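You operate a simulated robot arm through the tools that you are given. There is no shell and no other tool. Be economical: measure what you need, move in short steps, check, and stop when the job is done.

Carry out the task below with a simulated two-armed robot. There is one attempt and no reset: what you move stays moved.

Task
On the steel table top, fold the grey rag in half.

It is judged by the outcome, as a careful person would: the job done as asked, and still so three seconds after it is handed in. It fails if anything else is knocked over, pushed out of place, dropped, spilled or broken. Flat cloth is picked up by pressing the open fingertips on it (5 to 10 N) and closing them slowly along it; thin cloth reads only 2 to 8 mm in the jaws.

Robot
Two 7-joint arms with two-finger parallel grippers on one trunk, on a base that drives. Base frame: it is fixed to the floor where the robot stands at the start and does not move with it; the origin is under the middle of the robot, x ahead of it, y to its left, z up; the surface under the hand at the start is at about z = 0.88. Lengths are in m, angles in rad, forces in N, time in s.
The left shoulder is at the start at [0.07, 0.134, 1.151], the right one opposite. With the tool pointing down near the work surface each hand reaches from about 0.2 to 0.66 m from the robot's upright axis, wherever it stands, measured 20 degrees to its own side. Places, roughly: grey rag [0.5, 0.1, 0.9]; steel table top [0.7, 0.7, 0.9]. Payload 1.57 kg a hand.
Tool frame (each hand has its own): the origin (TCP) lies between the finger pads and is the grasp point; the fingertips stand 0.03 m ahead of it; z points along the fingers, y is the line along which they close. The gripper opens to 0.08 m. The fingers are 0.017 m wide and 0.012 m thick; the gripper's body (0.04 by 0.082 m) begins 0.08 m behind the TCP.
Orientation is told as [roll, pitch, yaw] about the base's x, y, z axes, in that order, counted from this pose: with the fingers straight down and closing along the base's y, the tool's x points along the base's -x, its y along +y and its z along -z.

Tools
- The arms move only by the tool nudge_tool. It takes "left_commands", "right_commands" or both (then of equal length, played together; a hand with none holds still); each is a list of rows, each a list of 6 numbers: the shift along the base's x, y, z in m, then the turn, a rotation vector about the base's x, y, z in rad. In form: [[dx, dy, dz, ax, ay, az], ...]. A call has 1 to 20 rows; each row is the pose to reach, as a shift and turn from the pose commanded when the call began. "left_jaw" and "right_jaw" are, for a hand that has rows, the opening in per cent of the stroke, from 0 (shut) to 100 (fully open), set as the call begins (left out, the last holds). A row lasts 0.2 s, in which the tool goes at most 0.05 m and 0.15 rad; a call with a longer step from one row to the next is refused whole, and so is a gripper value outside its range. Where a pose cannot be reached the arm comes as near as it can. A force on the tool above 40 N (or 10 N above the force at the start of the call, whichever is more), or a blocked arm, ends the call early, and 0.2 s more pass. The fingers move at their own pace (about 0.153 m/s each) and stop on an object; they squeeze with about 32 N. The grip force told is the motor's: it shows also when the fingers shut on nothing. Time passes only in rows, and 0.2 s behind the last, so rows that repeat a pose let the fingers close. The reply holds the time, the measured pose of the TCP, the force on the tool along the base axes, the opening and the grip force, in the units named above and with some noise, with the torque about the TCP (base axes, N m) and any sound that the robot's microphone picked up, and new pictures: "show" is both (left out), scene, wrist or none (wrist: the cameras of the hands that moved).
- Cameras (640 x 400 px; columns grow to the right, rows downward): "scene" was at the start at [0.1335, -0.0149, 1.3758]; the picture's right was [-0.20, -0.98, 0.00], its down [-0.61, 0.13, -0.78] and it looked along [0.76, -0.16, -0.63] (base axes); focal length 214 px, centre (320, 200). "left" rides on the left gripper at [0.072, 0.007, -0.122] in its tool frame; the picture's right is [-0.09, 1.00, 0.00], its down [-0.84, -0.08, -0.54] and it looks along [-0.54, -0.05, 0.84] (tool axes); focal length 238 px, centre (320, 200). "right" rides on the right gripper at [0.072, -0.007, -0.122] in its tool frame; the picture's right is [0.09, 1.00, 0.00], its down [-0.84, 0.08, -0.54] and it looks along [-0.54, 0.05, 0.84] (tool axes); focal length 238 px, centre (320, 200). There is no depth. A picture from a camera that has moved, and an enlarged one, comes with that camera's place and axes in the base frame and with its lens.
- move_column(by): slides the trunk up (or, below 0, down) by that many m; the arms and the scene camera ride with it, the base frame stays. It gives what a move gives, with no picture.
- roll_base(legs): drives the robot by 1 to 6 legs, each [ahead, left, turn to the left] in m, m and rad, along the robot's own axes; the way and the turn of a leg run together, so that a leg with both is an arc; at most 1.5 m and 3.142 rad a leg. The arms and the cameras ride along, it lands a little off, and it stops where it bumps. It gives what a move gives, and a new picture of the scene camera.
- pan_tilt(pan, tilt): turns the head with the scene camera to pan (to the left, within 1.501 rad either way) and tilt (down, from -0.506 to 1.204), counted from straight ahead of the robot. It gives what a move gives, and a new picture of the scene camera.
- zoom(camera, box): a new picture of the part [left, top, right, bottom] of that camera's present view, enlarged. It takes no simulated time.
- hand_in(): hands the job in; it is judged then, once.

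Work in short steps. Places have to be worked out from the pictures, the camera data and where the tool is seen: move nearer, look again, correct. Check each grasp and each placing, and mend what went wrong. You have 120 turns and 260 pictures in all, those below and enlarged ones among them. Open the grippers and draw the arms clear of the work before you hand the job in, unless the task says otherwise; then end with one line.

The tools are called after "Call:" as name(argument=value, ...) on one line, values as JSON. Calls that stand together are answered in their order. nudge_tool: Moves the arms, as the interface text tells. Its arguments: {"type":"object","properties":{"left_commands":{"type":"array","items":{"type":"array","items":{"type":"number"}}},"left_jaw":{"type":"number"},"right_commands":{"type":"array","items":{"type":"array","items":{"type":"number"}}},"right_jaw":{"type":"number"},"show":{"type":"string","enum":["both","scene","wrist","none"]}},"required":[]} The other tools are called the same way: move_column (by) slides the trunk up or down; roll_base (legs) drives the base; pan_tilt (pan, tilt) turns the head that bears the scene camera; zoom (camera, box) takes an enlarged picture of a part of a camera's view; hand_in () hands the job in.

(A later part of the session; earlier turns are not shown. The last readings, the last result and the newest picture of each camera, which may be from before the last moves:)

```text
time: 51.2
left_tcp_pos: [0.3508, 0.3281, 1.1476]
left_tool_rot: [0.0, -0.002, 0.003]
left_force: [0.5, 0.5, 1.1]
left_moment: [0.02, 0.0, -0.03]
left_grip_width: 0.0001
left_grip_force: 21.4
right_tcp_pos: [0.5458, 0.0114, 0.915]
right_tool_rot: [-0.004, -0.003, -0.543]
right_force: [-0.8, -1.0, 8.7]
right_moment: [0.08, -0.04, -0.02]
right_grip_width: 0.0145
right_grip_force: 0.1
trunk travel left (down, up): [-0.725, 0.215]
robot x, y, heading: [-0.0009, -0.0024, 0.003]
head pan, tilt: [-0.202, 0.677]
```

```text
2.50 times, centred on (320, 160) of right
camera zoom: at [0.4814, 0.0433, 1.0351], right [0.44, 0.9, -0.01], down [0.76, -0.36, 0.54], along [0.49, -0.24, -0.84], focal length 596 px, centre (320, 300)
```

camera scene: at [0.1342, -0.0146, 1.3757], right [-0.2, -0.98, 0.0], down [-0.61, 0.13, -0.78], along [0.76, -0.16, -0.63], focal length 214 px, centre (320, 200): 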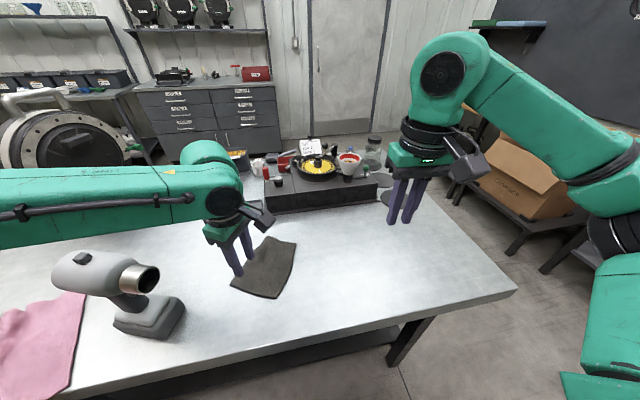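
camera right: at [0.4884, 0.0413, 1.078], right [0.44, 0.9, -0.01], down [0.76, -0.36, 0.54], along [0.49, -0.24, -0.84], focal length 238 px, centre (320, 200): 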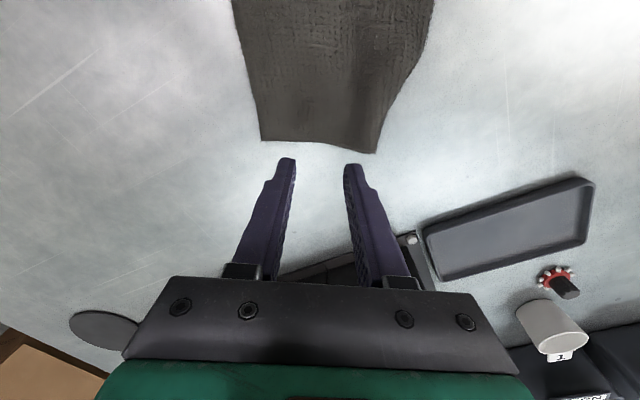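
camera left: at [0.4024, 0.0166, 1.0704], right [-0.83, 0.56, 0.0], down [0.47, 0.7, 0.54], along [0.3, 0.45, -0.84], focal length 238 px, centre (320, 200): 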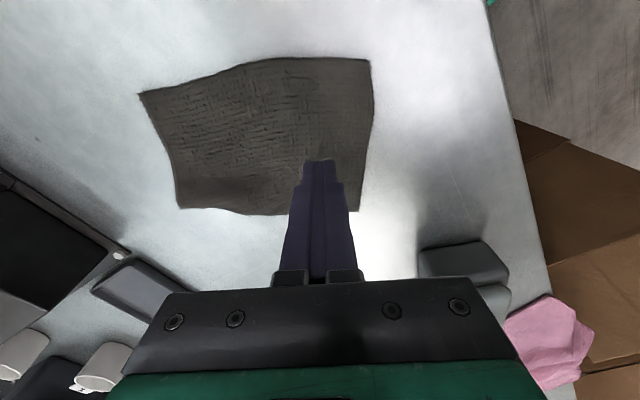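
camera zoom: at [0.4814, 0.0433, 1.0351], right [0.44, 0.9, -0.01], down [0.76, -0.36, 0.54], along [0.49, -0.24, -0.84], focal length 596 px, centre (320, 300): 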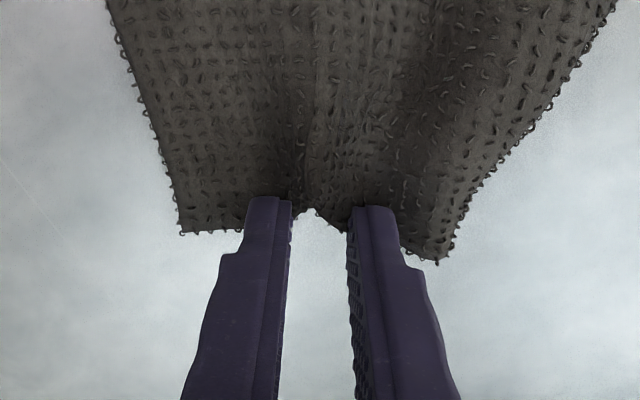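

The ridge is forming with its peak at the edge. I close fully and lift slightly.

Call:
nudge_tool(right_commands=[[0, 0, 0, 0, 0, 0], [0, 0, 0, 0, 0, 0]], right_jaw=10, show="none")

Call:
nudge_tool(right_commands=[[0, 0, 0, 0, 0, 0], [0, 0, 0, 0, 0, 0], [0, 0, 0, 0, 0, 0]], right_jaw=0, show="none")

Call:
nudge_tool(right_commands=[[-0.004, 0.0025, 0.015, 0, 0, 0], [-0.013, 0.008, 0.032, 0, 0, 0]], show="wrist")

Call:
zoom(camera="scene", box=[180, 200, 340, 330])

```text
time: 51.8
left_tcp_pos: [0.352, 0.3265, 1.1468]
left_tool_rot: [-0.002, -0.003, 0.002]
left_force: [0.2, -0.3, -0.2]
left_moment: [0.0, -0.02, 0.01]
left_grip_width: 0.0003
left_grip_force: 21.3
right_tcp_pos: [0.5465, 0.0125, 0.9151]
right_tool_rot: [-0.005, -0.001, -0.544]
right_force: [-0.9, 0.5, 8.2]
right_moment: [0.04, 0.0, 0.0]
right_grip_width: 0.0072
right_grip_force: 0.0
trunk travel left (down, up): [-0.725, 0.215]
robot x, y, heading: [-0.0008, 0.0, -0.008]
head pan, tilt: [-0.202, 0.677]
```

```text
time: 52.6
left_tcp_pos: [0.351, 0.3277, 1.148]
left_tool_rot: [0.0, -0.002, 0.003]
left_force: [0.1, -0.2, -0.4]
left_moment: [-0.01, -0.02, 0.01]
left_grip_width: 0.0
left_grip_force: 21.7
right_tcp_pos: [0.547, 0.0126, 0.9141]
right_tool_rot: [-0.004, -0.001, -0.543]
right_force: [0.2, 0.7, 8.6]
right_moment: [0.13, 0.01, -0.03]
right_grip_width: 0.0021
right_grip_force: 23.8
trunk travel left (down, up): [-0.725, 0.215]
robot x, y, heading: [0.0008, 0.0025, 0.003]
head pan, tilt: [-0.202, 0.677]
```

```text
time: 53.2
left_tcp_pos: [0.3511, 0.3285, 1.1481]
left_tool_rot: [0.0, -0.001, 0.002]
left_force: [-0.5, 1.1, 0.2]
left_moment: [-0.02, -0.02, 0.0]
left_grip_width: 0.0002
left_grip_force: 21.2
right_tcp_pos: [0.5336, 0.0216, 0.9458]
right_tool_rot: [-0.005, -0.004, -0.544]
right_force: [-0.3, -0.4, -0.2]
right_moment: [-0.02, -0.01, -0.01]
right_grip_width: 0.0021
right_grip_force: 24.6
trunk travel left (down, up): [-0.725, 0.215]
robot x, y, heading: [-0.0017, -0.0007, -0.0]
head pan, tilt: [-0.202, 0.677]
camera right: at [0.4687, 0.0523, 1.0674], right [0.44, 0.9, -0.01], down [0.76, -0.36, 0.54], along [0.49, -0.24, -0.84], focal length 238 px, centre (320, 200)
```

right: 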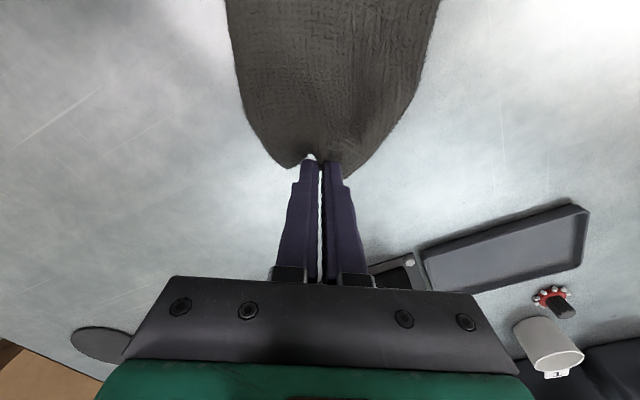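

```text
3.08 times, centred on (260, 265) of scene
camera zoom: at [0.1323, -0.0146, 1.3758], right [-0.2, -0.98, 0.0], down [-0.61, 0.13, -0.78], along [0.76, -0.16, -0.63], focal length 660 px, centre (505, 0)
```

zoom: 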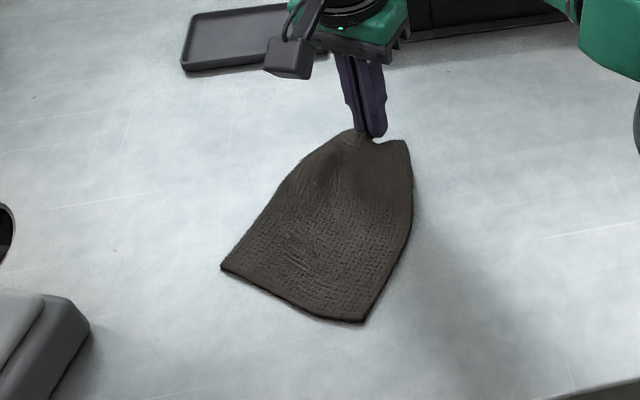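

The grip holds with a small bite, so I start the arc with stronger tilt and check partway. The drill muzzle triangulates to about (0.376,0.203,1.05), so I limit how far back the hand goes.

Call:
nudge_tool(right_commands=[[-0.0105, 0.0064, 0.0107, -0.075, -0.124, 0], [-0.0219, 0.0133, 0.0197, -0.15, -0.248, 0], [-0.0347, 0.0211, 0.0262, -0.225, -0.372, 0], [-0.0491, 0.0298, 0.0301, -0.3, -0.496, 0], [-0.064, 0.0389, 0.0305, -0.375, -0.62, 0], [-0.0786, 0.0477, 0.0273, -0.45, -0.744, 0]])

Call:
zoom(camera="scene", box=[180, 200, 340, 330])

Call:
zoom(camera="left", box=[60, 60, 380, 260])

```text
time: 54.6
left_tcp_pos: [0.3532, 0.3284, 1.1491]
left_tool_rot: [-0.003, -0.001, 0.002]
left_force: [0.6, 0.6, 0.1]
left_moment: [-0.01, -0.01, 0.01]
left_grip_width: 0.0002
left_grip_force: 20.9
right_tcp_pos: [0.4547, 0.0696, 0.9732]
right_tool_rot: [-0.006, -0.875, -0.545]
right_force: [-0.7, -0.9, 0.3]
right_moment: [0.01, 0.06, -0.03]
right_grip_width: 0.0024
right_grip_force: 24.1
trunk travel left (down, up): [-0.725, 0.215]
robot x, y, heading: [-0.0022, -0.0023, 0.001]
head pan, tilt: [-0.202, 0.677]
camera scene: at [0.1327, -0.0132, 1.3759], right [-0.2, -0.98, 0.0], down [-0.61, 0.12, -0.78], along [0.76, -0.16, -0.63], focal length 214 px, centre (320, 200)
camera right: at [0.3324, 0.1358, 0.9955], right [0.47, 0.88, -0.07], down [0.14, 0.01, 0.99], along [0.87, -0.47, -0.12], focal length 238 px, centre (320, 200)
```

scene: 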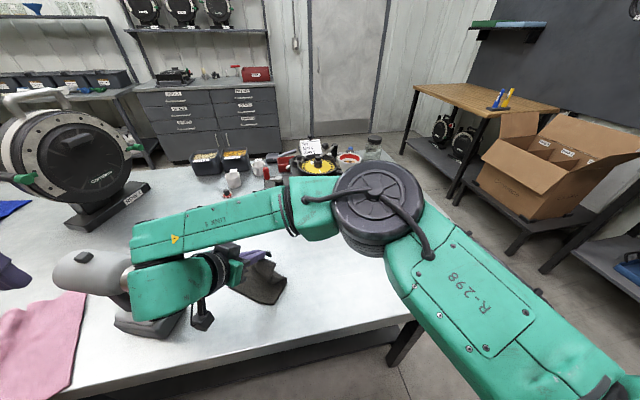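
right: 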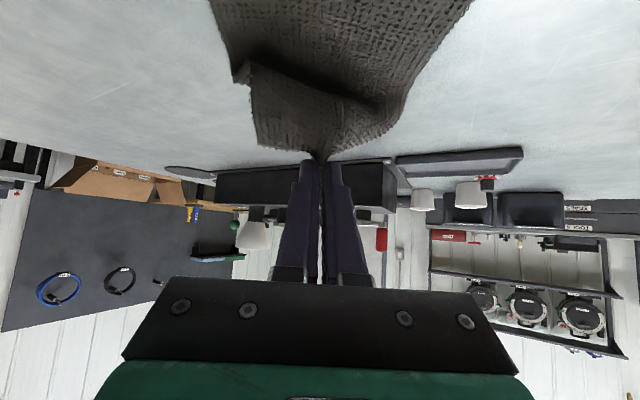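

```text
3.08 times, centred on (260, 265) of scene
camera zoom: at [0.1327, -0.0132, 1.3759], right [-0.2, -0.98, 0.0], down [-0.61, 0.12, -0.78], along [0.76, -0.16, -0.63], focal length 660 px, centre (505, 0)
```

zoom: 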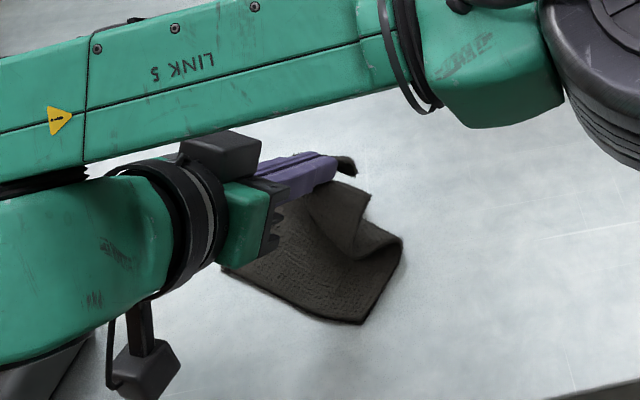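

```text
2.00 times, centred on (220, 160) of left
camera zoom: at [0.2797, 0.3349, 1.2695], right [0.09, 1.0, 0.0], down [0.84, -0.08, 0.54], along [0.54, -0.05, -0.84], focal length 477 px, centre (520, 280)
```

zoom: 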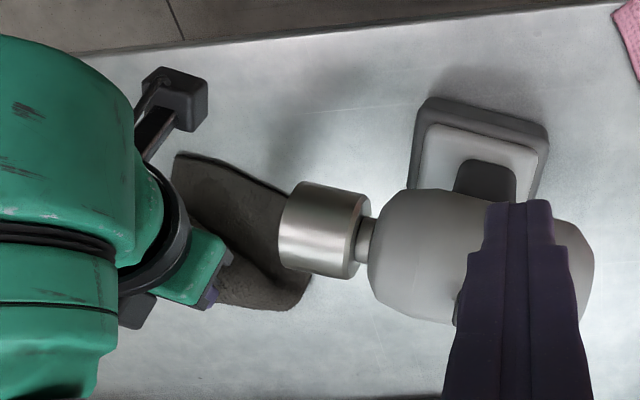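

The flap is standing well, but the hand would pass close to the drill muzzle. I yaw the hand 0.3 rad about the fingertips, which swings its body away from the drill, while I lean the flap over toward the near edge.

Call:
nudge_tool(right_commands=[[-0.006, -0.001, 0.0, 0, 0, 0.1], [-0.014, 0.001, -0.002, 0, 0, 0.2], [-0.022, 0.006, -0.006, 0, 0, 0.3], [-0.0329, 0.0123, -0.015, 0, 0, 0.3], [-0.0397, 0.0165, -0.025, 0, 0, 0.3]], show="wrist")

Call:
zoom(camera="scene", box=[180, 200, 340, 330])

Call:
zoom(camera="left", box=[60, 60, 380, 260])

```text
time: 55.8
left_tcp_pos: [0.3519, 0.3281, 1.1477]
left_tool_rot: [0.0, -0.001, 0.001]
left_force: [0.2, -0.2, 1.1]
left_moment: [-0.02, 0.0, 0.03]
left_grip_width: 0.0001
left_grip_force: 21.2
right_tcp_pos: [0.416, 0.0857, 0.9466]
right_tool_rot: [-0.007, -0.871, -0.242]
right_force: [-0.4, 0.2, -0.4]
right_moment: [-0.02, -0.01, -0.03]
right_grip_width: 0.0027
right_grip_force: 23.4
trunk travel left (down, up): [-0.725, 0.215]
robot x, y, heading: [0.0017, 0.0005, -0.0]
head pan, tilt: [-0.202, 0.677]
camera right: at [0.2789, 0.112, 0.9705], right [0.19, 0.98, -0.07], down [0.14, 0.05, 0.99], along [0.97, -0.2, -0.13], focal length 238 px, centre (320, 200)
```

right: 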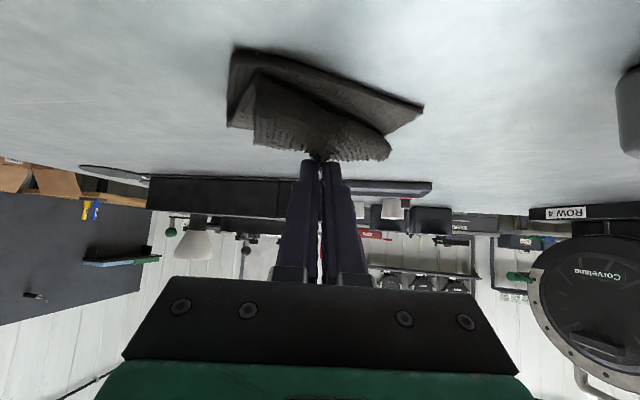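

```text
3.08 times, centred on (260, 265) of scene
camera zoom: at [0.1334, -0.0142, 1.3758], right [-0.2, -0.98, 0.0], down [-0.61, 0.13, -0.78], along [0.76, -0.16, -0.63], focal length 660 px, centre (505, 0)
```

zoom: 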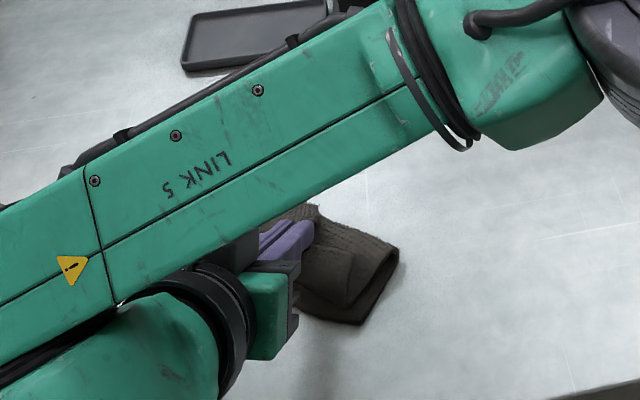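

```text
2.00 times, centred on (220, 160) of left
camera zoom: at [0.2803, 0.3339, 1.2696], right [0.09, 1.0, 0.0], down [0.84, -0.08, 0.54], along [0.54, -0.05, -0.84], focal length 477 px, centre (520, 280)
```

zoom: 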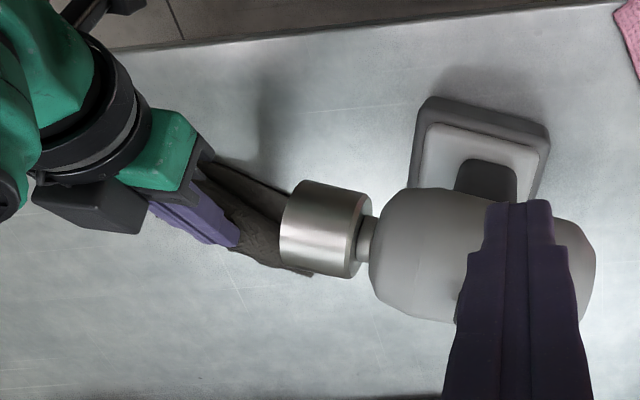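

Clearance from the drill is good. The cloth has some slack bulging toward me below the tips, which is what caused the Z before. I pull the edge further toward the near side and low, keeping it taut, without pressing.

Call:
nudge_tool(right_commands=[[-0.0086, 0.0052, -0.007, 0, 0, 0], [-0.0165, 0.01, -0.015, 0, 0, 0], [-0.0235, 0.0145, -0.023, 0, 0, 0], [-0.0275, 0.0165, -0.027, 0, 0, 0]], show="wrist")

Call:
zoom(camera="right", box=[200, 20, 440, 180])

Call:
zoom(camera="scene", box=[180, 200, 340, 330])

```text
time: 56.8
left_tcp_pos: [0.3521, 0.3284, 1.1491]
left_tool_rot: [0.001, -0.001, 0.0]
left_force: [-0.1, -0.1, 1.1]
left_moment: [0.06, 0.02, 0.02]
left_grip_width: 0.0001
left_grip_force: 21.4
right_tcp_pos: [0.3888, 0.1005, 0.9203]
right_tool_rot: [-0.007, -0.871, -0.242]
right_force: [0.8, 0.6, -0.1]
right_moment: [-0.02, -0.03, -0.05]
right_grip_width: 0.0021
right_grip_force: 23.6
trunk travel left (down, up): [-0.725, 0.215]
robot x, y, heading: [-0.0003, -0.0014, -0.001]
head pan, tilt: [-0.202, 0.677]
camera right: at [0.2517, 0.1283, 0.9431], right [0.19, 0.98, -0.07], down [0.14, 0.05, 0.99], along [0.97, -0.2, -0.13], focal length 238 px, centre (320, 200)
```

right: 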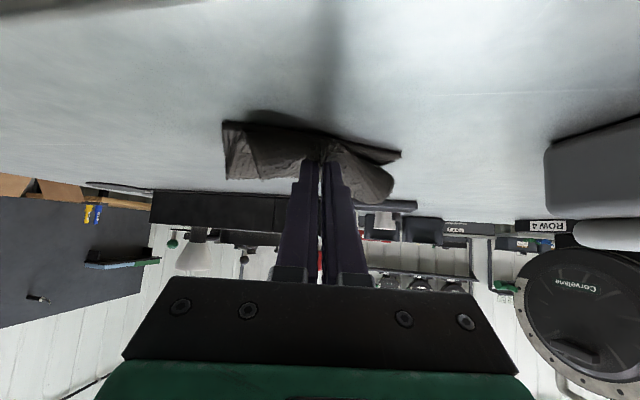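

```text
2.50 times, centred on (320, 100) of right
camera zoom: at [0.2517, 0.1283, 0.9431], right [0.19, 0.98, -0.07], down [0.14, 0.05, 0.99], along [0.97, -0.2, -0.13], focal length 596 px, centre (320, 450)
```

zoom: 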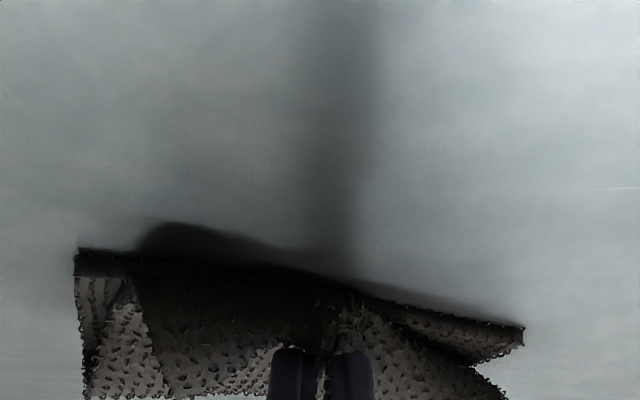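

```text
3.08 times, centred on (260, 265) of scene
camera zoom: at [0.1332, -0.0145, 1.3758], right [-0.2, -0.98, 0.0], down [-0.61, 0.13, -0.78], along [0.76, -0.16, -0.63], focal length 660 px, centre (505, 0)
```

zoom: 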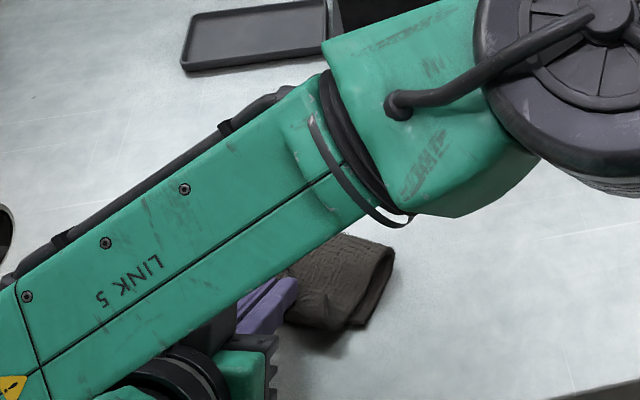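

The edge is at the near edge, but with vertical fingers the corners trail back again. I'll lift back to where the flap is nearly straight and leaning past vertical, tilt the fingers further to about 1.2 rad, and release so the leaf falls over by itself.

Call:
nudge_tool(right_commands=[[0.008, -0.005, 0.018, 0, 0, 0], [0.018, -0.011, 0.034, -0.028, -0.113, 0], [0.027, -0.017, 0.038, -0.057, -0.227, 0], [0.0339, -0.0211, 0.0357, -0.085, -0.34, 0], [0.0339, -0.0211, 0.0357, -0.085, -0.34, 0]], show="wrist")

Call:
zoom(camera="scene", box=[180, 200, 340, 330])

```text
time: 58.0
left_tcp_pos: [0.3519, 0.3259, 1.1481]
left_tool_rot: [0.0, 0.001, 0.001]
left_force: [0.6, -0.1, 0.1]
left_moment: [-0.02, 0.03, 0.02]
left_grip_width: 0.0
left_grip_force: 21.3
right_tcp_pos: [0.4224, 0.0799, 0.9562]
right_tool_rot: [-0.008, -1.225, -0.242]
right_force: [0.9, -0.7, 0.1]
right_moment: [0.03, 0.04, -0.02]
right_grip_width: 0.0025
right_grip_force: 24.3
trunk travel left (down, up): [-0.725, 0.215]
robot x, y, heading: [0.0006, -0.0015, -0.0]
head pan, tilt: [-0.202, 0.677]
camera right: at [0.2865, 0.1065, 0.9297], right [0.22, 0.97, -0.09], down [-0.2, 0.13, 0.97], along [0.96, -0.19, 0.22], focal length 238 px, centre (320, 200)
```

right: 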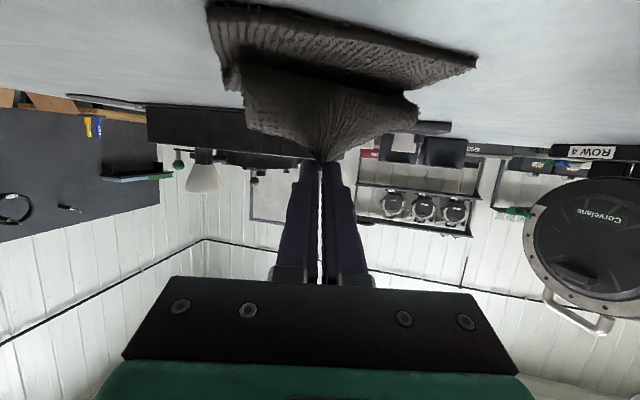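

```text
3.08 times, centred on (260, 265) of scene
camera zoom: at [0.1333, -0.0149, 1.3758], right [-0.2, -0.98, 0.0], down [-0.61, 0.13, -0.78], along [0.76, -0.16, -0.63], focal length 660 px, centre (505, 0)
```

zoom: 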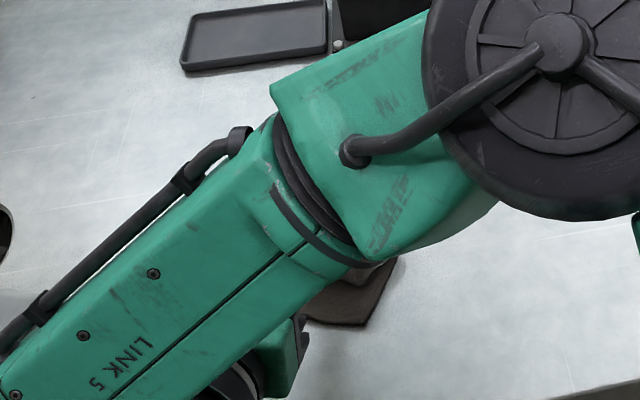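

Now the leaf stands straight, pointing up and leaning toward me. I lean it slightly more, then open the jaws.

Call:
nudge_tool(right_commands=[[-0.006, 0.0035, -0.004, 0, 0, 0], [-0.0115, 0.007, -0.01, 0, 0, 0], [-0.0115, 0.007, -0.01, 0, 0, 0]], show="none")

Call:
nudge_tool(right_commands=[[0, 0, 0, 0, 0, 0], [0, 0, 0, 0, 0, 0], [0, 0, 0, 0, 0, 0]], right_jaw=30, show="wrist")

```text
time: 58.8
left_tcp_pos: [0.3522, 0.327, 1.1487]
left_tool_rot: [0.0, -0.002, 0.002]
left_force: [-0.2, 1.1, 0.3]
left_moment: [-0.01, -0.02, 0.0]
left_grip_width: 0.0
left_grip_force: 21.5
right_tcp_pos: [0.4102, 0.088, 0.9461]
right_tool_rot: [-0.007, -1.223, -0.241]
right_force: [0.5, 0.1, 1.0]
right_moment: [0.0, 0.02, -0.04]
right_grip_width: 0.0025
right_grip_force: 23.9
trunk travel left (down, up): [-0.725, 0.215]
robot x, y, heading: [-0.0004, 0.0007, -0.001]
head pan, tilt: [-0.202, 0.677]
```

```text
time: 59.6
left_tcp_pos: [0.353, 0.3271, 1.1459]
left_tool_rot: [-0.001, 0.0, 0.002]
left_force: [0.3, -0.6, 0.0]
left_moment: [-0.02, 0.03, 0.02]
left_grip_width: 0.0
left_grip_force: 21.2
right_tcp_pos: [0.4115, 0.0874, 0.9463]
right_tool_rot: [-0.006, -1.222, -0.242]
right_force: [0.1, 0.7, -0.4]
right_moment: [0.01, -0.01, -0.02]
right_grip_width: 0.0241
right_grip_force: 0.0
trunk travel left (down, up): [-0.725, 0.215]
robot x, y, heading: [0.002, -0.0042, -0.002]
head pan, tilt: [-0.202, 0.677]
camera right: at [0.2746, 0.1141, 0.92], right [0.22, 0.97, -0.09], down [-0.2, 0.13, 0.97], along [0.96, -0.19, 0.22], focal length 238 px, centre (320, 200)
```

right: 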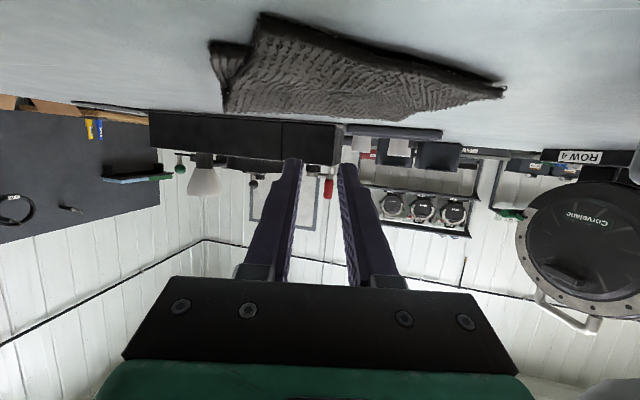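

The flap dropped and appears to lie over the lower layer. I withdraw the arm up and to the right and look.

Call:
nudge_tool(right_commands=[[0, 0, 0.03, 0, 0, 0], [-0.005, -0.01, 0.065, 0.03, 0.12, 0], [-0.01, -0.03, 0.1, 0.06, 0.24, 0], [-0.015, -0.06, 0.125, 0.09, 0.36, 0], [-0.02, -0.09, 0.15, 0.12, 0.48, 0], [-0.025, -0.13, 0.17, 0.15, 0.6, 0], [-0.03, -0.17, 0.18, 0.18, 0.72, 0], [-0.03, -0.21, 0.18, 0.21, 0.84, 0], [-0.03, -0.25, 0.18, 0.24, 0.96, 0], [-0.03, -0.28, 0.18, 0.29, 1.08, 0]], show="scene")

Call:
zoom(camera="scene", box=[200, 220, 320, 320])

```text
time: 61.8
left_tcp_pos: [0.3528, 0.3259, 1.1479]
left_tool_rot: [0.001, -0.002, 0.001]
left_force: [-0.4, -0.2, 0.0]
left_moment: [0.02, -0.01, -0.03]
left_grip_width: 0.0
left_grip_force: 21.1
right_tcp_pos: [0.3808, -0.1942, 1.1262]
right_tool_rot: [0.012, -0.101, -0.255]
right_force: [0.5, 0.0, -0.3]
right_moment: [0.02, 0.01, 0.0]
right_grip_width: 0.0241
right_grip_force: 0.1
trunk travel left (down, up): [-0.725, 0.215]
robot x, y, heading: [0.0003, 0.0001, 0.002]
head pan, tilt: [-0.202, 0.677]
camera scene: at [0.1336, -0.0165, 1.3757], right [-0.2, -0.98, 0.0], down [-0.61, 0.13, -0.78], along [0.76, -0.16, -0.63], focal length 214 px, centre (320, 200)
```

scene: 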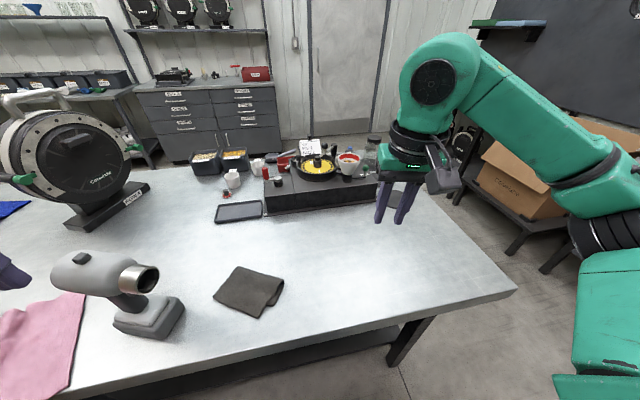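

```text
4.00 times, centred on (260, 270) of scene
camera zoom: at [0.1336, -0.0165, 1.3757], right [-0.2, -0.98, 0.0], down [-0.61, 0.13, -0.78], along [0.76, -0.16, -0.63], focal length 858 px, centre (560, -80)
```

zoom: 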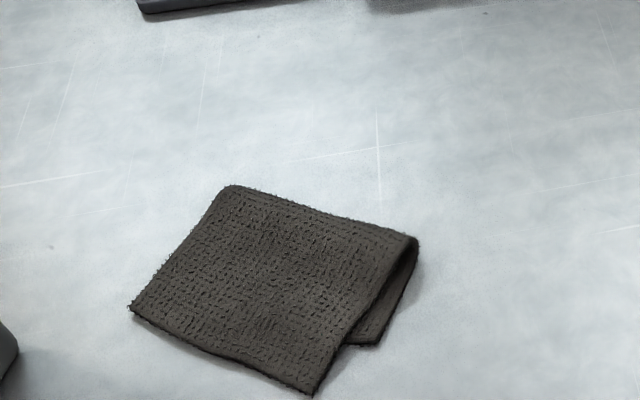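

Now it's a true single fold, but skewed: the top edge AB overshoots the near edge CD by about 3.5 cm and sits 1.7 cm to the left. I'll re-pinch AB with vertical fingers, off-centre toward B to stay clear of the drill, at about (0.380,0.102), lift it in an arc, and lay it onto CD.

Call:
nudge_tool(right_commands=[[0, 0.035, 0, 0.005, 0.02, -0.05], [0, 0.07, 0, 0.01, 0.04, -0.1], [0, 0.105, 0, 0.015, 0.06, -0.15], [0, 0.14, 0, 0.02, 0.08, -0.2], [0, 0.175, -0.01, 0.025, 0.098, -0.25], [0, 0.215, -0.03, 0.025, 0.098, -0.3], [0, 0.25, -0.06, 0.025, 0.098, -0.315], [0, 0.27, -0.1, 0.025, 0.098, -0.315], [-0.001, 0.285, -0.14, 0.025, 0.098, -0.315], [-0.001, 0.296, -0.165, 0.025, 0.098, -0.315]], right_jaw=40, show="wrist")

Call:
zoom(camera="left", box=[60, 60, 380, 260])

```text
time: 64.0
left_tcp_pos: [0.3523, 0.3298, 1.1482]
left_tool_rot: [0.0, 0.001, 0.001]
left_force: [-0.8, -0.6, 0.4]
left_moment: [-0.03, 0.01, 0.02]
left_grip_width: 0.0
left_grip_force: 21.2
right_tcp_pos: [0.3808, 0.1034, 0.9611]
right_tool_rot: [-0.006, -0.007, -0.571]
right_force: [0.0, -0.2, -0.1]
right_moment: [-0.02, 0.04, 0.01]
right_grip_width: 0.0319
right_grip_force: 0.0
trunk travel left (down, up): [-0.725, 0.215]
robot x, y, heading: [-0.0001, 0.0012, -0.003]
head pan, tilt: [-0.202, 0.677]
camera right: at [0.3161, 0.1366, 1.082], right [0.46, 0.89, -0.01], down [0.75, -0.38, 0.55], along [0.48, -0.26, -0.84], focal length 238 px, centre (320, 200)
```

right: 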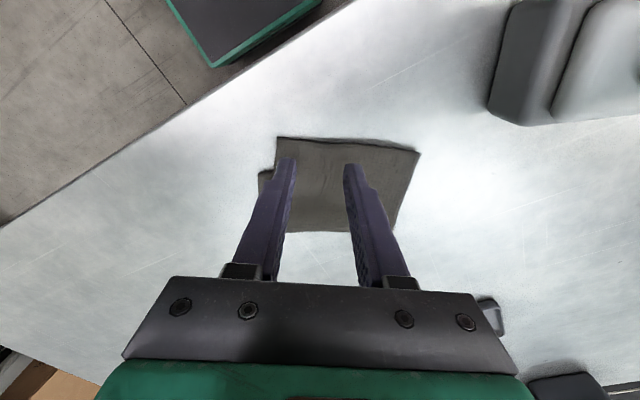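

```text
2.00 times, centred on (220, 160) of left
camera zoom: at [0.2806, 0.3341, 1.2695], right [0.09, 1.0, 0.0], down [0.84, -0.08, 0.54], along [0.54, -0.05, -0.84], focal length 477 px, centre (520, 280)
```

zoom: 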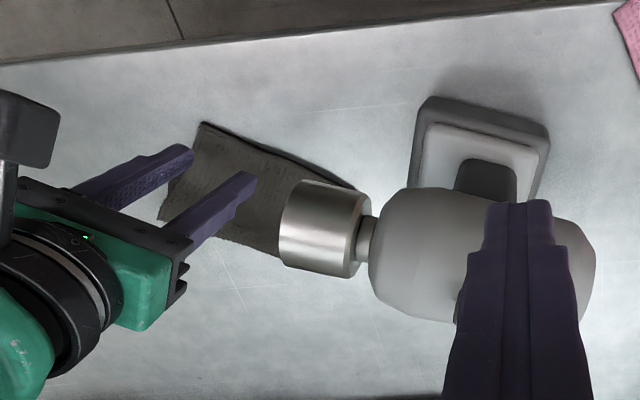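

The drill gap is ample (about 5 cm), so I shift to the true middle of the edge and lower to contact.

Call:
nudge_tool(right_commands=[[0.005, 0.01, -0.01, 0, 0, 0], [0.0096, 0.019, -0.025, 0, 0, 0], [0.0096, 0.019, -0.035, 0, 0, 0], [0.0096, 0.019, -0.041, 0, 0, 0]], show="none")

Call:
zoom(camera="right", box=[220, 80, 420, 240])

Call:
zoom(camera="left", box=[60, 60, 380, 260])

```text
time: 65.0
left_tcp_pos: [0.3528, 0.3282, 1.1479]
left_tool_rot: [-0.001, 0.0, 0.002]
left_force: [-0.1, 0.5, 0.6]
left_moment: [0.0, -0.01, 0.0]
left_grip_width: 0.0
left_grip_force: 21.6
right_tcp_pos: [0.3893, 0.1218, 0.9204]
right_tool_rot: [-0.004, -0.004, -0.57]
right_force: [0.5, 1.2, 0.7]
right_moment: [-0.02, -0.01, -0.02]
right_grip_width: 0.032
right_grip_force: 0.1
trunk travel left (down, up): [-0.725, 0.215]
robot x, y, heading: [-0.0015, 0.0013, 0.004]
head pan, tilt: [-0.202, 0.677]
```

```text
2.50 times, centred on (320, 160) of right
camera zoom: at [0.3261, 0.1553, 1.0416], right [0.46, 0.89, -0.01], down [0.75, -0.38, 0.54], along [0.48, -0.26, -0.84], focal length 596 px, centre (320, 300)
```

zoom: 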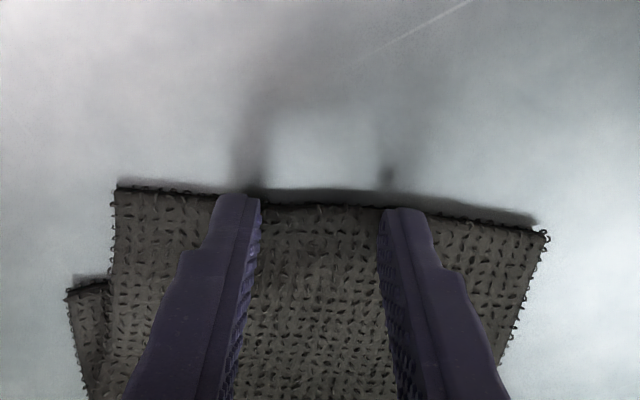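

```text
2.00 times, centred on (220, 160) of left
camera zoom: at [0.2805, 0.3336, 1.2697], right [0.09, 1.0, 0.0], down [0.84, -0.08, 0.54], along [0.54, -0.05, -0.84], focal length 477 px, centre (520, 280)
```

zoom: 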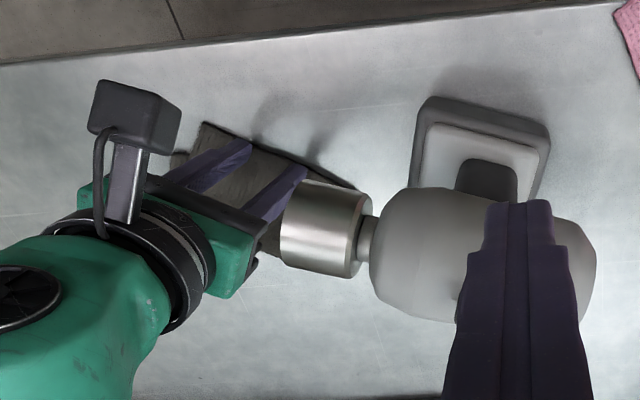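

Fingers sit on the overhanging single layer, just inside the edge. I press and close slowly.

Call:
nudge_tool(right_commands=[[0, 0, -0.004, 0, 0, 0], [0, 0, -0.0065, 0, 0, 0]], show="none")

Call:
nudge_tool(right_commands=[[0, 0, 0, 0, 0, 0], [0, 0, 0, 0, 0, 0]], right_jaw=30, show="none")

```text
time: 65.6
left_tcp_pos: [0.3524, 0.3274, 1.1475]
left_tool_rot: [0.0, -0.003, 0.002]
left_force: [0.0, 0.5, 0.2]
left_moment: [0.02, 0.01, 0.0]
left_grip_width: 0.0
left_grip_force: 20.8
right_tcp_pos: [0.3899, 0.1229, 0.914]
right_tool_rot: [-0.005, -0.002, -0.572]
right_force: [0.3, -1.0, 1.8]
right_moment: [-0.02, -0.02, 0.02]
right_grip_width: 0.0318
right_grip_force: 0.0
trunk travel left (down, up): [-0.725, 0.215]
robot x, y, heading: [-0.0031, -0.0032, 0.001]
head pan, tilt: [-0.202, 0.677]
```

```text
time: 66.2
left_tcp_pos: [0.3521, 0.3272, 1.1472]
left_tool_rot: [-0.001, -0.002, 0.002]
left_force: [0.6, -0.9, -0.1]
left_moment: [0.02, 0.02, -0.03]
left_grip_width: 0.0
left_grip_force: 21.7
right_tcp_pos: [0.3895, 0.1225, 0.9128]
right_tool_rot: [-0.006, -0.002, -0.571]
right_force: [0.7, 1.2, 1.6]
right_moment: [0.01, -0.01, 0.02]
right_grip_width: 0.0236
right_grip_force: 0.1
trunk travel left (down, up): [-0.725, 0.215]
robot x, y, heading: [-0.0001, 0.0005, -0.0]
head pan, tilt: [-0.202, 0.677]
```

Only 1.6 N, so I reopen to 40 % and press 2 mm deeper before closing.

Call:
nudge_tool(right_commands=[[0, 0, 0, 0, 0, 0], [0, 0, -0.0015, 0, 0, 0], [0, 0, -0.002, 0, 0, 0]], right_jaw=40, show="none")

Call:
nudge_tool(right_commands=[[0, 0, 0, 0, 0, 0], [0, 0, 0, 0, 0, 0]], right_jaw=30, show="none")

Call:
nudge_tool(right_commands=[[0, 0, 0, 0, 0, 0], [0, 0, 0, 0, 0, 0]], right_jaw=20, show="none")

Call:
zoom(camera="right", box=[220, 80, 420, 240])

```text
time: 67.0
left_tcp_pos: [0.3515, 0.3275, 1.1483]
left_tool_rot: [-0.001, -0.002, 0.003]
left_force: [-0.8, 0.6, 0.6]
left_moment: [-0.03, -0.02, -0.02]
left_grip_width: 0.0
left_grip_force: 21.3
right_tcp_pos: [0.3883, 0.1223, 0.9124]
right_tool_rot: [-0.004, -0.003, -0.571]
right_force: [2.3, 0.9, 9.6]
right_moment: [0.0, -0.08, -0.02]
right_grip_width: 0.0318
right_grip_force: 0.0
trunk travel left (down, up): [-0.725, 0.215]
robot x, y, heading: [0.0007, -0.0017, 0.002]
head pan, tilt: [-0.202, 0.677]
```

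```text
time: 67.6
left_tcp_pos: [0.3507, 0.3273, 1.1487]
left_tool_rot: [0.001, -0.001, 0.002]
left_force: [0.7, -1.2, 0.0]
left_moment: [-0.03, 0.0, -0.01]
left_grip_width: 0.0
left_grip_force: 21.4
right_tcp_pos: [0.3892, 0.1228, 0.9134]
right_tool_rot: [-0.003, -0.002, -0.57]
right_force: [1.1, 0.3, 12.2]
right_moment: [-0.03, -0.1, -0.04]
right_grip_width: 0.0228
right_grip_force: 0.1
trunk travel left (down, up): [-0.725, 0.215]
robot x, y, heading: [0.0016, 0.0009, 0.001]
head pan, tilt: [-0.202, 0.677]
```

```text
time: 68.2
left_tcp_pos: [0.351, 0.3268, 1.1477]
left_tool_rot: [0.0, -0.001, 0.002]
left_force: [-0.5, 0.6, 0.3]
left_moment: [-0.01, -0.01, 0.0]
left_grip_width: 0.0
left_grip_force: 21.2
right_tcp_pos: [0.3872, 0.1216, 0.9119]
right_tool_rot: [-0.004, -0.006, -0.57]
right_force: [0.1, 0.0, 13.2]
right_moment: [-0.03, -0.08, 0.0]
right_grip_width: 0.0155
right_grip_force: 0.0
trunk travel left (down, up): [-0.725, 0.215]
robot x, y, heading: [0.0007, -0.0009, 0.001]
head pan, tilt: [-0.202, 0.677]
```

```text
2.50 times, centred on (320, 160) of right
camera zoom: at [0.3241, 0.155, 1.0337], right [0.46, 0.89, 0.0], down [0.75, -0.38, 0.55], along [0.48, -0.25, -0.84], focal length 596 px, centre (320, 300)
```

zoom: 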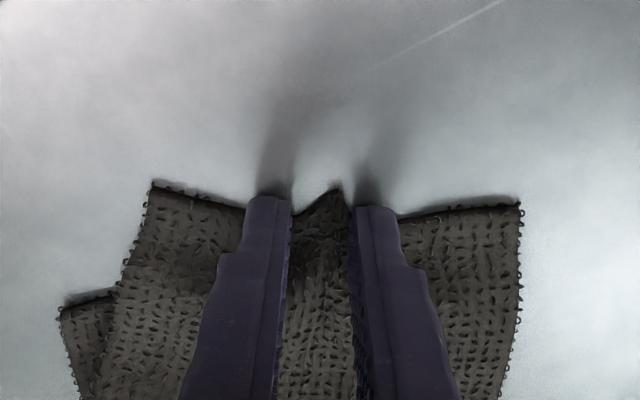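

The ridge forms well. I close fully and check the grip.

Call:
nudge_tool(right_commands=[[0, 0, 0, 0, 0, 0], [0, 0, 0, 0, 0, 0]], right_jaw=10, show="none")

Call:
nudge_tool(right_commands=[[0, 0, 0, 0, 0, 0], [0, 0, 0, 0, 0, 0], [0, 0, 0, 0, 0, 0]], right_jaw=0, show="none")

```text
time: 68.8
left_tcp_pos: [0.3509, 0.3272, 1.1485]
left_tool_rot: [-0.001, -0.001, 0.001]
left_force: [0.0, 0.7, -0.1]
left_moment: [0.01, 0.01, -0.02]
left_grip_width: 0.0
left_grip_force: 20.7
right_tcp_pos: [0.3881, 0.1223, 0.9124]
right_tool_rot: [-0.003, -0.005, -0.571]
right_force: [0.4, 1.1, 14.7]
right_moment: [-0.03, -0.1, 0.0]
right_grip_width: 0.0076
right_grip_force: 0.0
trunk travel left (down, up): [-0.725, 0.215]
robot x, y, heading: [-0.0029, -0.0033, 0.0]
head pan, tilt: [-0.202, 0.677]
```

```text
time: 69.6
left_tcp_pos: [0.35, 0.3263, 1.149]
left_tool_rot: [0.0, -0.002, 0.001]
left_force: [-0.9, 0.8, 0.0]
left_moment: [0.0, -0.02, -0.04]
left_grip_width: 0.0
left_grip_force: 21.3
right_tcp_pos: [0.3887, 0.1225, 0.9133]
right_tool_rot: [-0.005, -0.005, -0.57]
right_force: [0.5, 1.0, 15.4]
right_moment: [-0.03, -0.05, 0.0]
right_grip_width: 0.003
right_grip_force: 24.0
trunk travel left (down, up): [-0.725, 0.215]
robot x, y, heading: [0.0009, 0.0005, 0.001]
head pan, tilt: [-0.202, 0.677]
```

The grip is good (3 mm, 24 N). I lift the flap up over the intended fold line so the fold re-forms at the middle.

Call:
nudge_tool(right_commands=[[0.008, -0.008, 0.025, 0, 0, 0], [0.025, -0.024, 0.047, 0, 0, 0], [0.045, -0.042, 0.06, 0, 0, 0], [0.063, -0.058, 0.066, 0, 0, 0], [0.066, -0.0605, 0.066, 0, 0, 0]], show="wrist")

Call:
zoom(camera="scene", box=[180, 200, 340, 330])

```text
time: 70.8
left_tcp_pos: [0.3525, 0.328, 1.149]
left_tool_rot: [-0.001, -0.002, 0.002]
left_force: [-0.5, -0.3, 0.3]
left_moment: [0.0, 0.0, 0.02]
left_grip_width: 0.0
left_grip_force: 21.1
right_tcp_pos: [0.4541, 0.0619, 0.9776]
right_tool_rot: [-0.003, -0.003, -0.571]
right_force: [-0.7, 1.1, -0.8]
right_moment: [0.02, 0.01, 0.0]
right_grip_width: 0.0027
right_grip_force: 24.1
trunk travel left (down, up): [-0.725, 0.215]
robot x, y, heading: [0.0011, -0.0004, 0.0]
head pan, tilt: [-0.202, 0.677]
camera right: at [0.3909, 0.0948, 1.0991], right [0.46, 0.89, -0.01], down [0.75, -0.38, 0.55], along [0.48, -0.26, -0.84], focal length 238 px, centre (320, 200)
```

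right: 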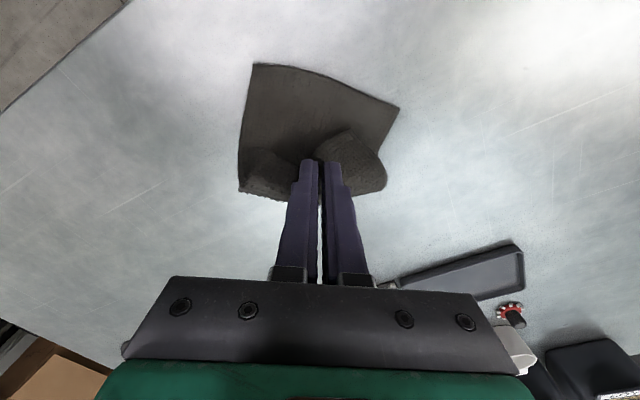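

```text
3.08 times, centred on (260, 265) of scene
camera zoom: at [0.1332, -0.0147, 1.3758], right [-0.2, -0.98, 0.0], down [-0.61, 0.13, -0.78], along [0.76, -0.16, -0.63], focal length 660 px, centre (505, 0)
```

zoom: 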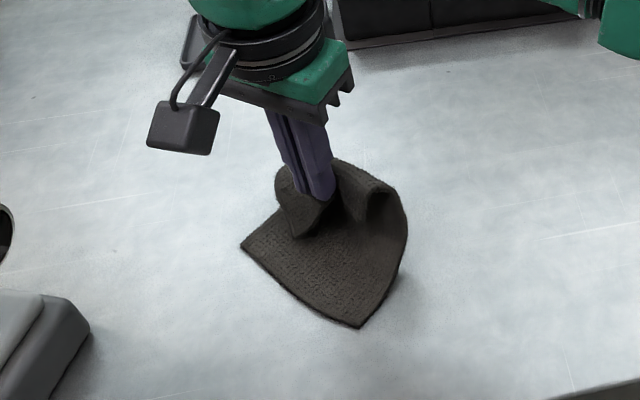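

The bottom layer is now clear: C≈(0.376,0.042), D≈(0.459,0.133). Near edge CD runs at about 48°, so I yaw −0.17 to make AB parallel to it and lay the flap down along the arc onto CD.

Call:
nudge_tool(right_commands=[[0.003, -0.01, 0.003, 0, 0, -0.08], [-0.0084, 0.0006, -0.0066, 0, 0, -0.166], [-0.0181, 0.0093, -0.0186, 0, 0, -0.166], [-0.0255, 0.016, -0.0336, 0, 0, -0.166], [-0.0299, 0.0201, -0.0466, 0, 0, -0.166]], show="wrist")

Call:
zoom(camera="scene", box=[180, 200, 340, 330])

Call:
zoom(camera="right", box=[200, 60, 440, 240])

```text
time: 72.0
left_tcp_pos: [0.3521, 0.3267, 1.1486]
left_tool_rot: [0.001, 0.0, 0.0]
left_force: [-0.1, 0.3, 0.7]
left_moment: [-0.01, 0.01, 0.0]
left_grip_width: 0.0002
left_grip_force: 20.8
right_tcp_pos: [0.4254, 0.0834, 0.9318]
right_tool_rot: [-0.005, -0.003, -0.736]
right_force: [1.0, 0.5, -0.5]
right_moment: [-0.04, 0.02, 0.03]
right_grip_width: 0.0026
right_grip_force: 23.4
trunk travel left (down, up): [-0.725, 0.215]
robot x, y, heading: [-0.0042, -0.0018, -0.001]
head pan, tilt: [-0.202, 0.677]
camera right: at [0.3674, 0.1254, 1.0526], right [0.6, 0.8, -0.01], down [0.67, -0.5, 0.54], along [0.43, -0.33, -0.84], focal length 238 px, centre (320, 200)
```

right: 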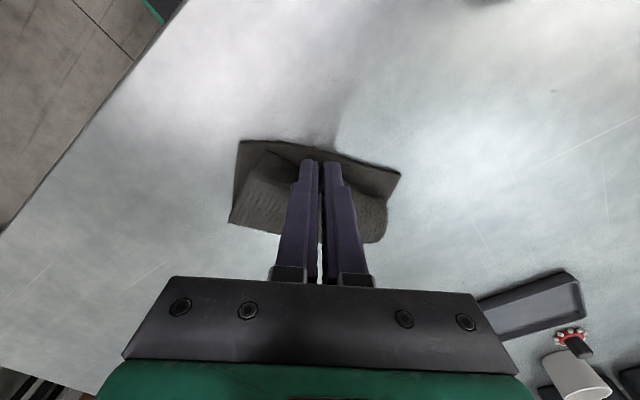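

```text
3.08 times, centred on (260, 265) of scene
camera zoom: at [0.1335, -0.0144, 1.3758], right [-0.2, -0.98, 0.0], down [-0.61, 0.13, -0.78], along [0.76, -0.16, -0.63], focal length 660 px, centre (505, 0)
```

zoom: 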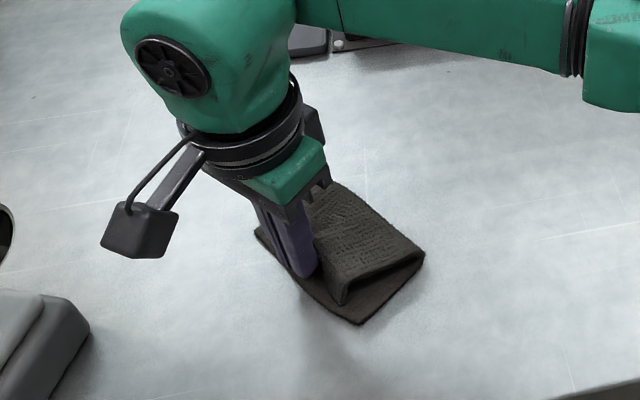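

```text
2.22 times, centred on (320, 150) of right
camera zoom: at [0.3674, 0.1254, 1.0526], right [0.6, 0.8, -0.01], down [0.67, -0.5, 0.54], along [0.43, -0.33, -0.84], focal length 530 px, centre (320, 311)
```

zoom: 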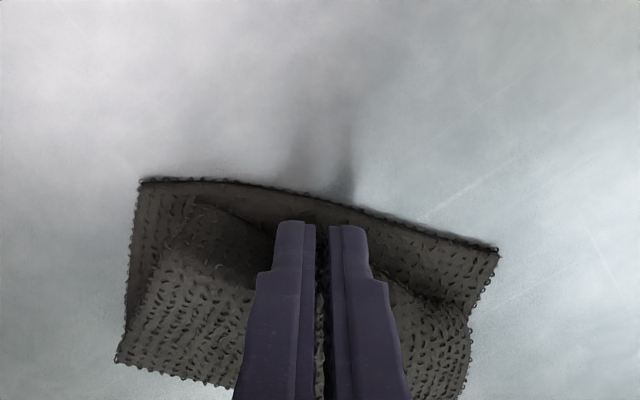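

The flap edge is nearly on the near edge. I lower the last centimetre with a 4 mm move toward me and a touch more yaw to match CD, then release.

Call:
nudge_tool(right_commands=[[-0.002, 0.002, -0.005, 0, 0, -0.04], [-0.003, 0.003, -0.01, 0, 0, -0.08], [-0.003, 0.003, -0.012, 0, 0, -0.08]], show="none")

Call:
nudge_tool(right_commands=[[0, 0, 0, 0, 0, 0], [0, 0, 0, 0, 0, 0]], right_jaw=25, show="none")

Call:
nudge_tool(right_commands=[[0, 0, 0.02, 0, 0, 0], [0, -0.002, 0.05, 0, 0, 0], [0, -0.005, 0.08, 0, 0, 0], [0.01, -0.01, 0.1, 0, 0, 0]], show="wrist")

Call:
zoom(camera="right", box=[200, 40, 440, 220])

Call:
zoom(camera="scene", box=[180, 200, 340, 330])

```text
time: 72.8
left_tcp_pos: [0.3526, 0.327, 1.1483]
left_tool_rot: [0.001, -0.002, 0.003]
left_force: [0.4, 0.4, -0.4]
left_moment: [0.0, 0.01, -0.03]
left_grip_width: 0.0002
left_grip_force: 21.6
right_tcp_pos: [0.423, 0.0841, 0.9184]
right_tool_rot: [-0.006, -0.003, -0.816]
right_force: [0.4, 0.3, -0.1]
right_moment: [0.01, 0.02, 0.01]
right_grip_width: 0.0022
right_grip_force: 24.1
trunk travel left (down, up): [-0.725, 0.215]
robot x, y, heading: [-0.0003, 0.0017, 0.002]
head pan, tilt: [-0.202, 0.677]
```

```text
time: 73.4
left_tcp_pos: [0.3528, 0.3281, 1.1486]
left_tool_rot: [0.001, 0.001, 0.0]
left_force: [0.0, -0.6, -0.2]
left_moment: [0.04, 0.02, 0.02]
left_grip_width: 0.0
left_grip_force: 20.7
right_tcp_pos: [0.4234, 0.0857, 0.9192]
right_tool_rot: [-0.005, -0.004, -0.817]
right_force: [0.3, -0.1, 0.1]
right_moment: [0.0, 0.03, 0.0]
right_grip_width: 0.02
right_grip_force: 0.0
trunk travel left (down, up): [-0.725, 0.215]
robot x, y, heading: [-0.0009, -0.0019, -0.002]
head pan, tilt: [-0.202, 0.677]
```

```text
time: 74.4
left_tcp_pos: [0.352, 0.3278, 1.148]
left_tool_rot: [-0.001, 0.0, 0.002]
left_force: [0.2, -0.1, 0.6]
left_moment: [-0.01, 0.03, -0.02]
left_grip_width: 0.0
left_grip_force: 21.4
right_tcp_pos: [0.4338, 0.0747, 1.0196]
right_tool_rot: [-0.004, -0.004, -0.814]
right_force: [0.6, 0.7, -0.3]
right_moment: [-0.01, -0.02, 0.05]
right_grip_width: 0.02
right_grip_force: 0.0
trunk travel left (down, up): [-0.725, 0.215]
robot x, y, heading: [-0.0023, -0.0035, 0.001]
head pan, tilt: [-0.202, 0.677]
camera right: at [0.3786, 0.1223, 1.1402], right [0.66, 0.75, -0.01], down [0.63, -0.55, 0.54], along [0.4, -0.36, -0.84], focal length 238 px, centre (320, 200)
```

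right: 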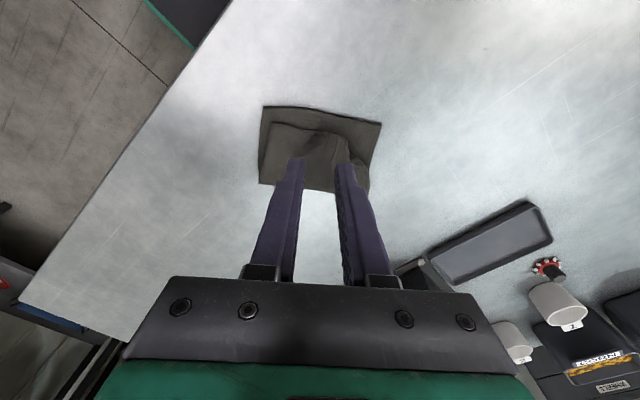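

```text
2.22 times, centred on (320, 130) of right
camera zoom: at [0.3786, 0.1223, 1.1402], right [0.66, 0.75, -0.01], down [0.63, -0.55, 0.54], along [0.4, -0.36, -0.84], focal length 530 px, centre (320, 356)
```

zoom: 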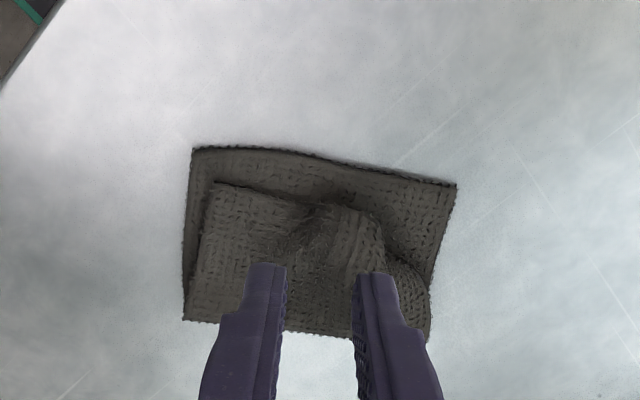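

```text
3.08 times, centred on (260, 265) of scene
camera zoom: at [0.1336, -0.0149, 1.3757], right [-0.2, -0.98, 0.0], down [-0.61, 0.13, -0.78], along [0.76, -0.16, -0.63], focal length 660 px, centre (505, 0)
```

zoom: 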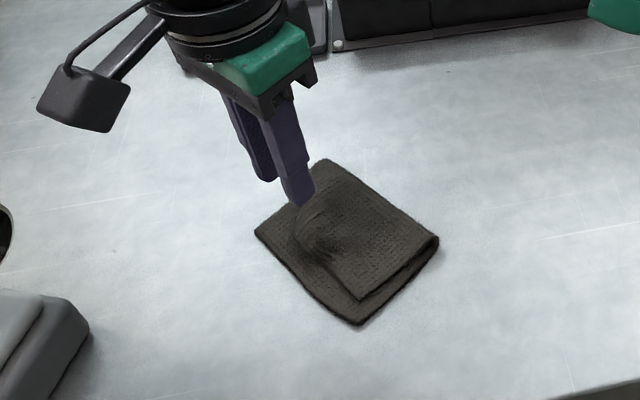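

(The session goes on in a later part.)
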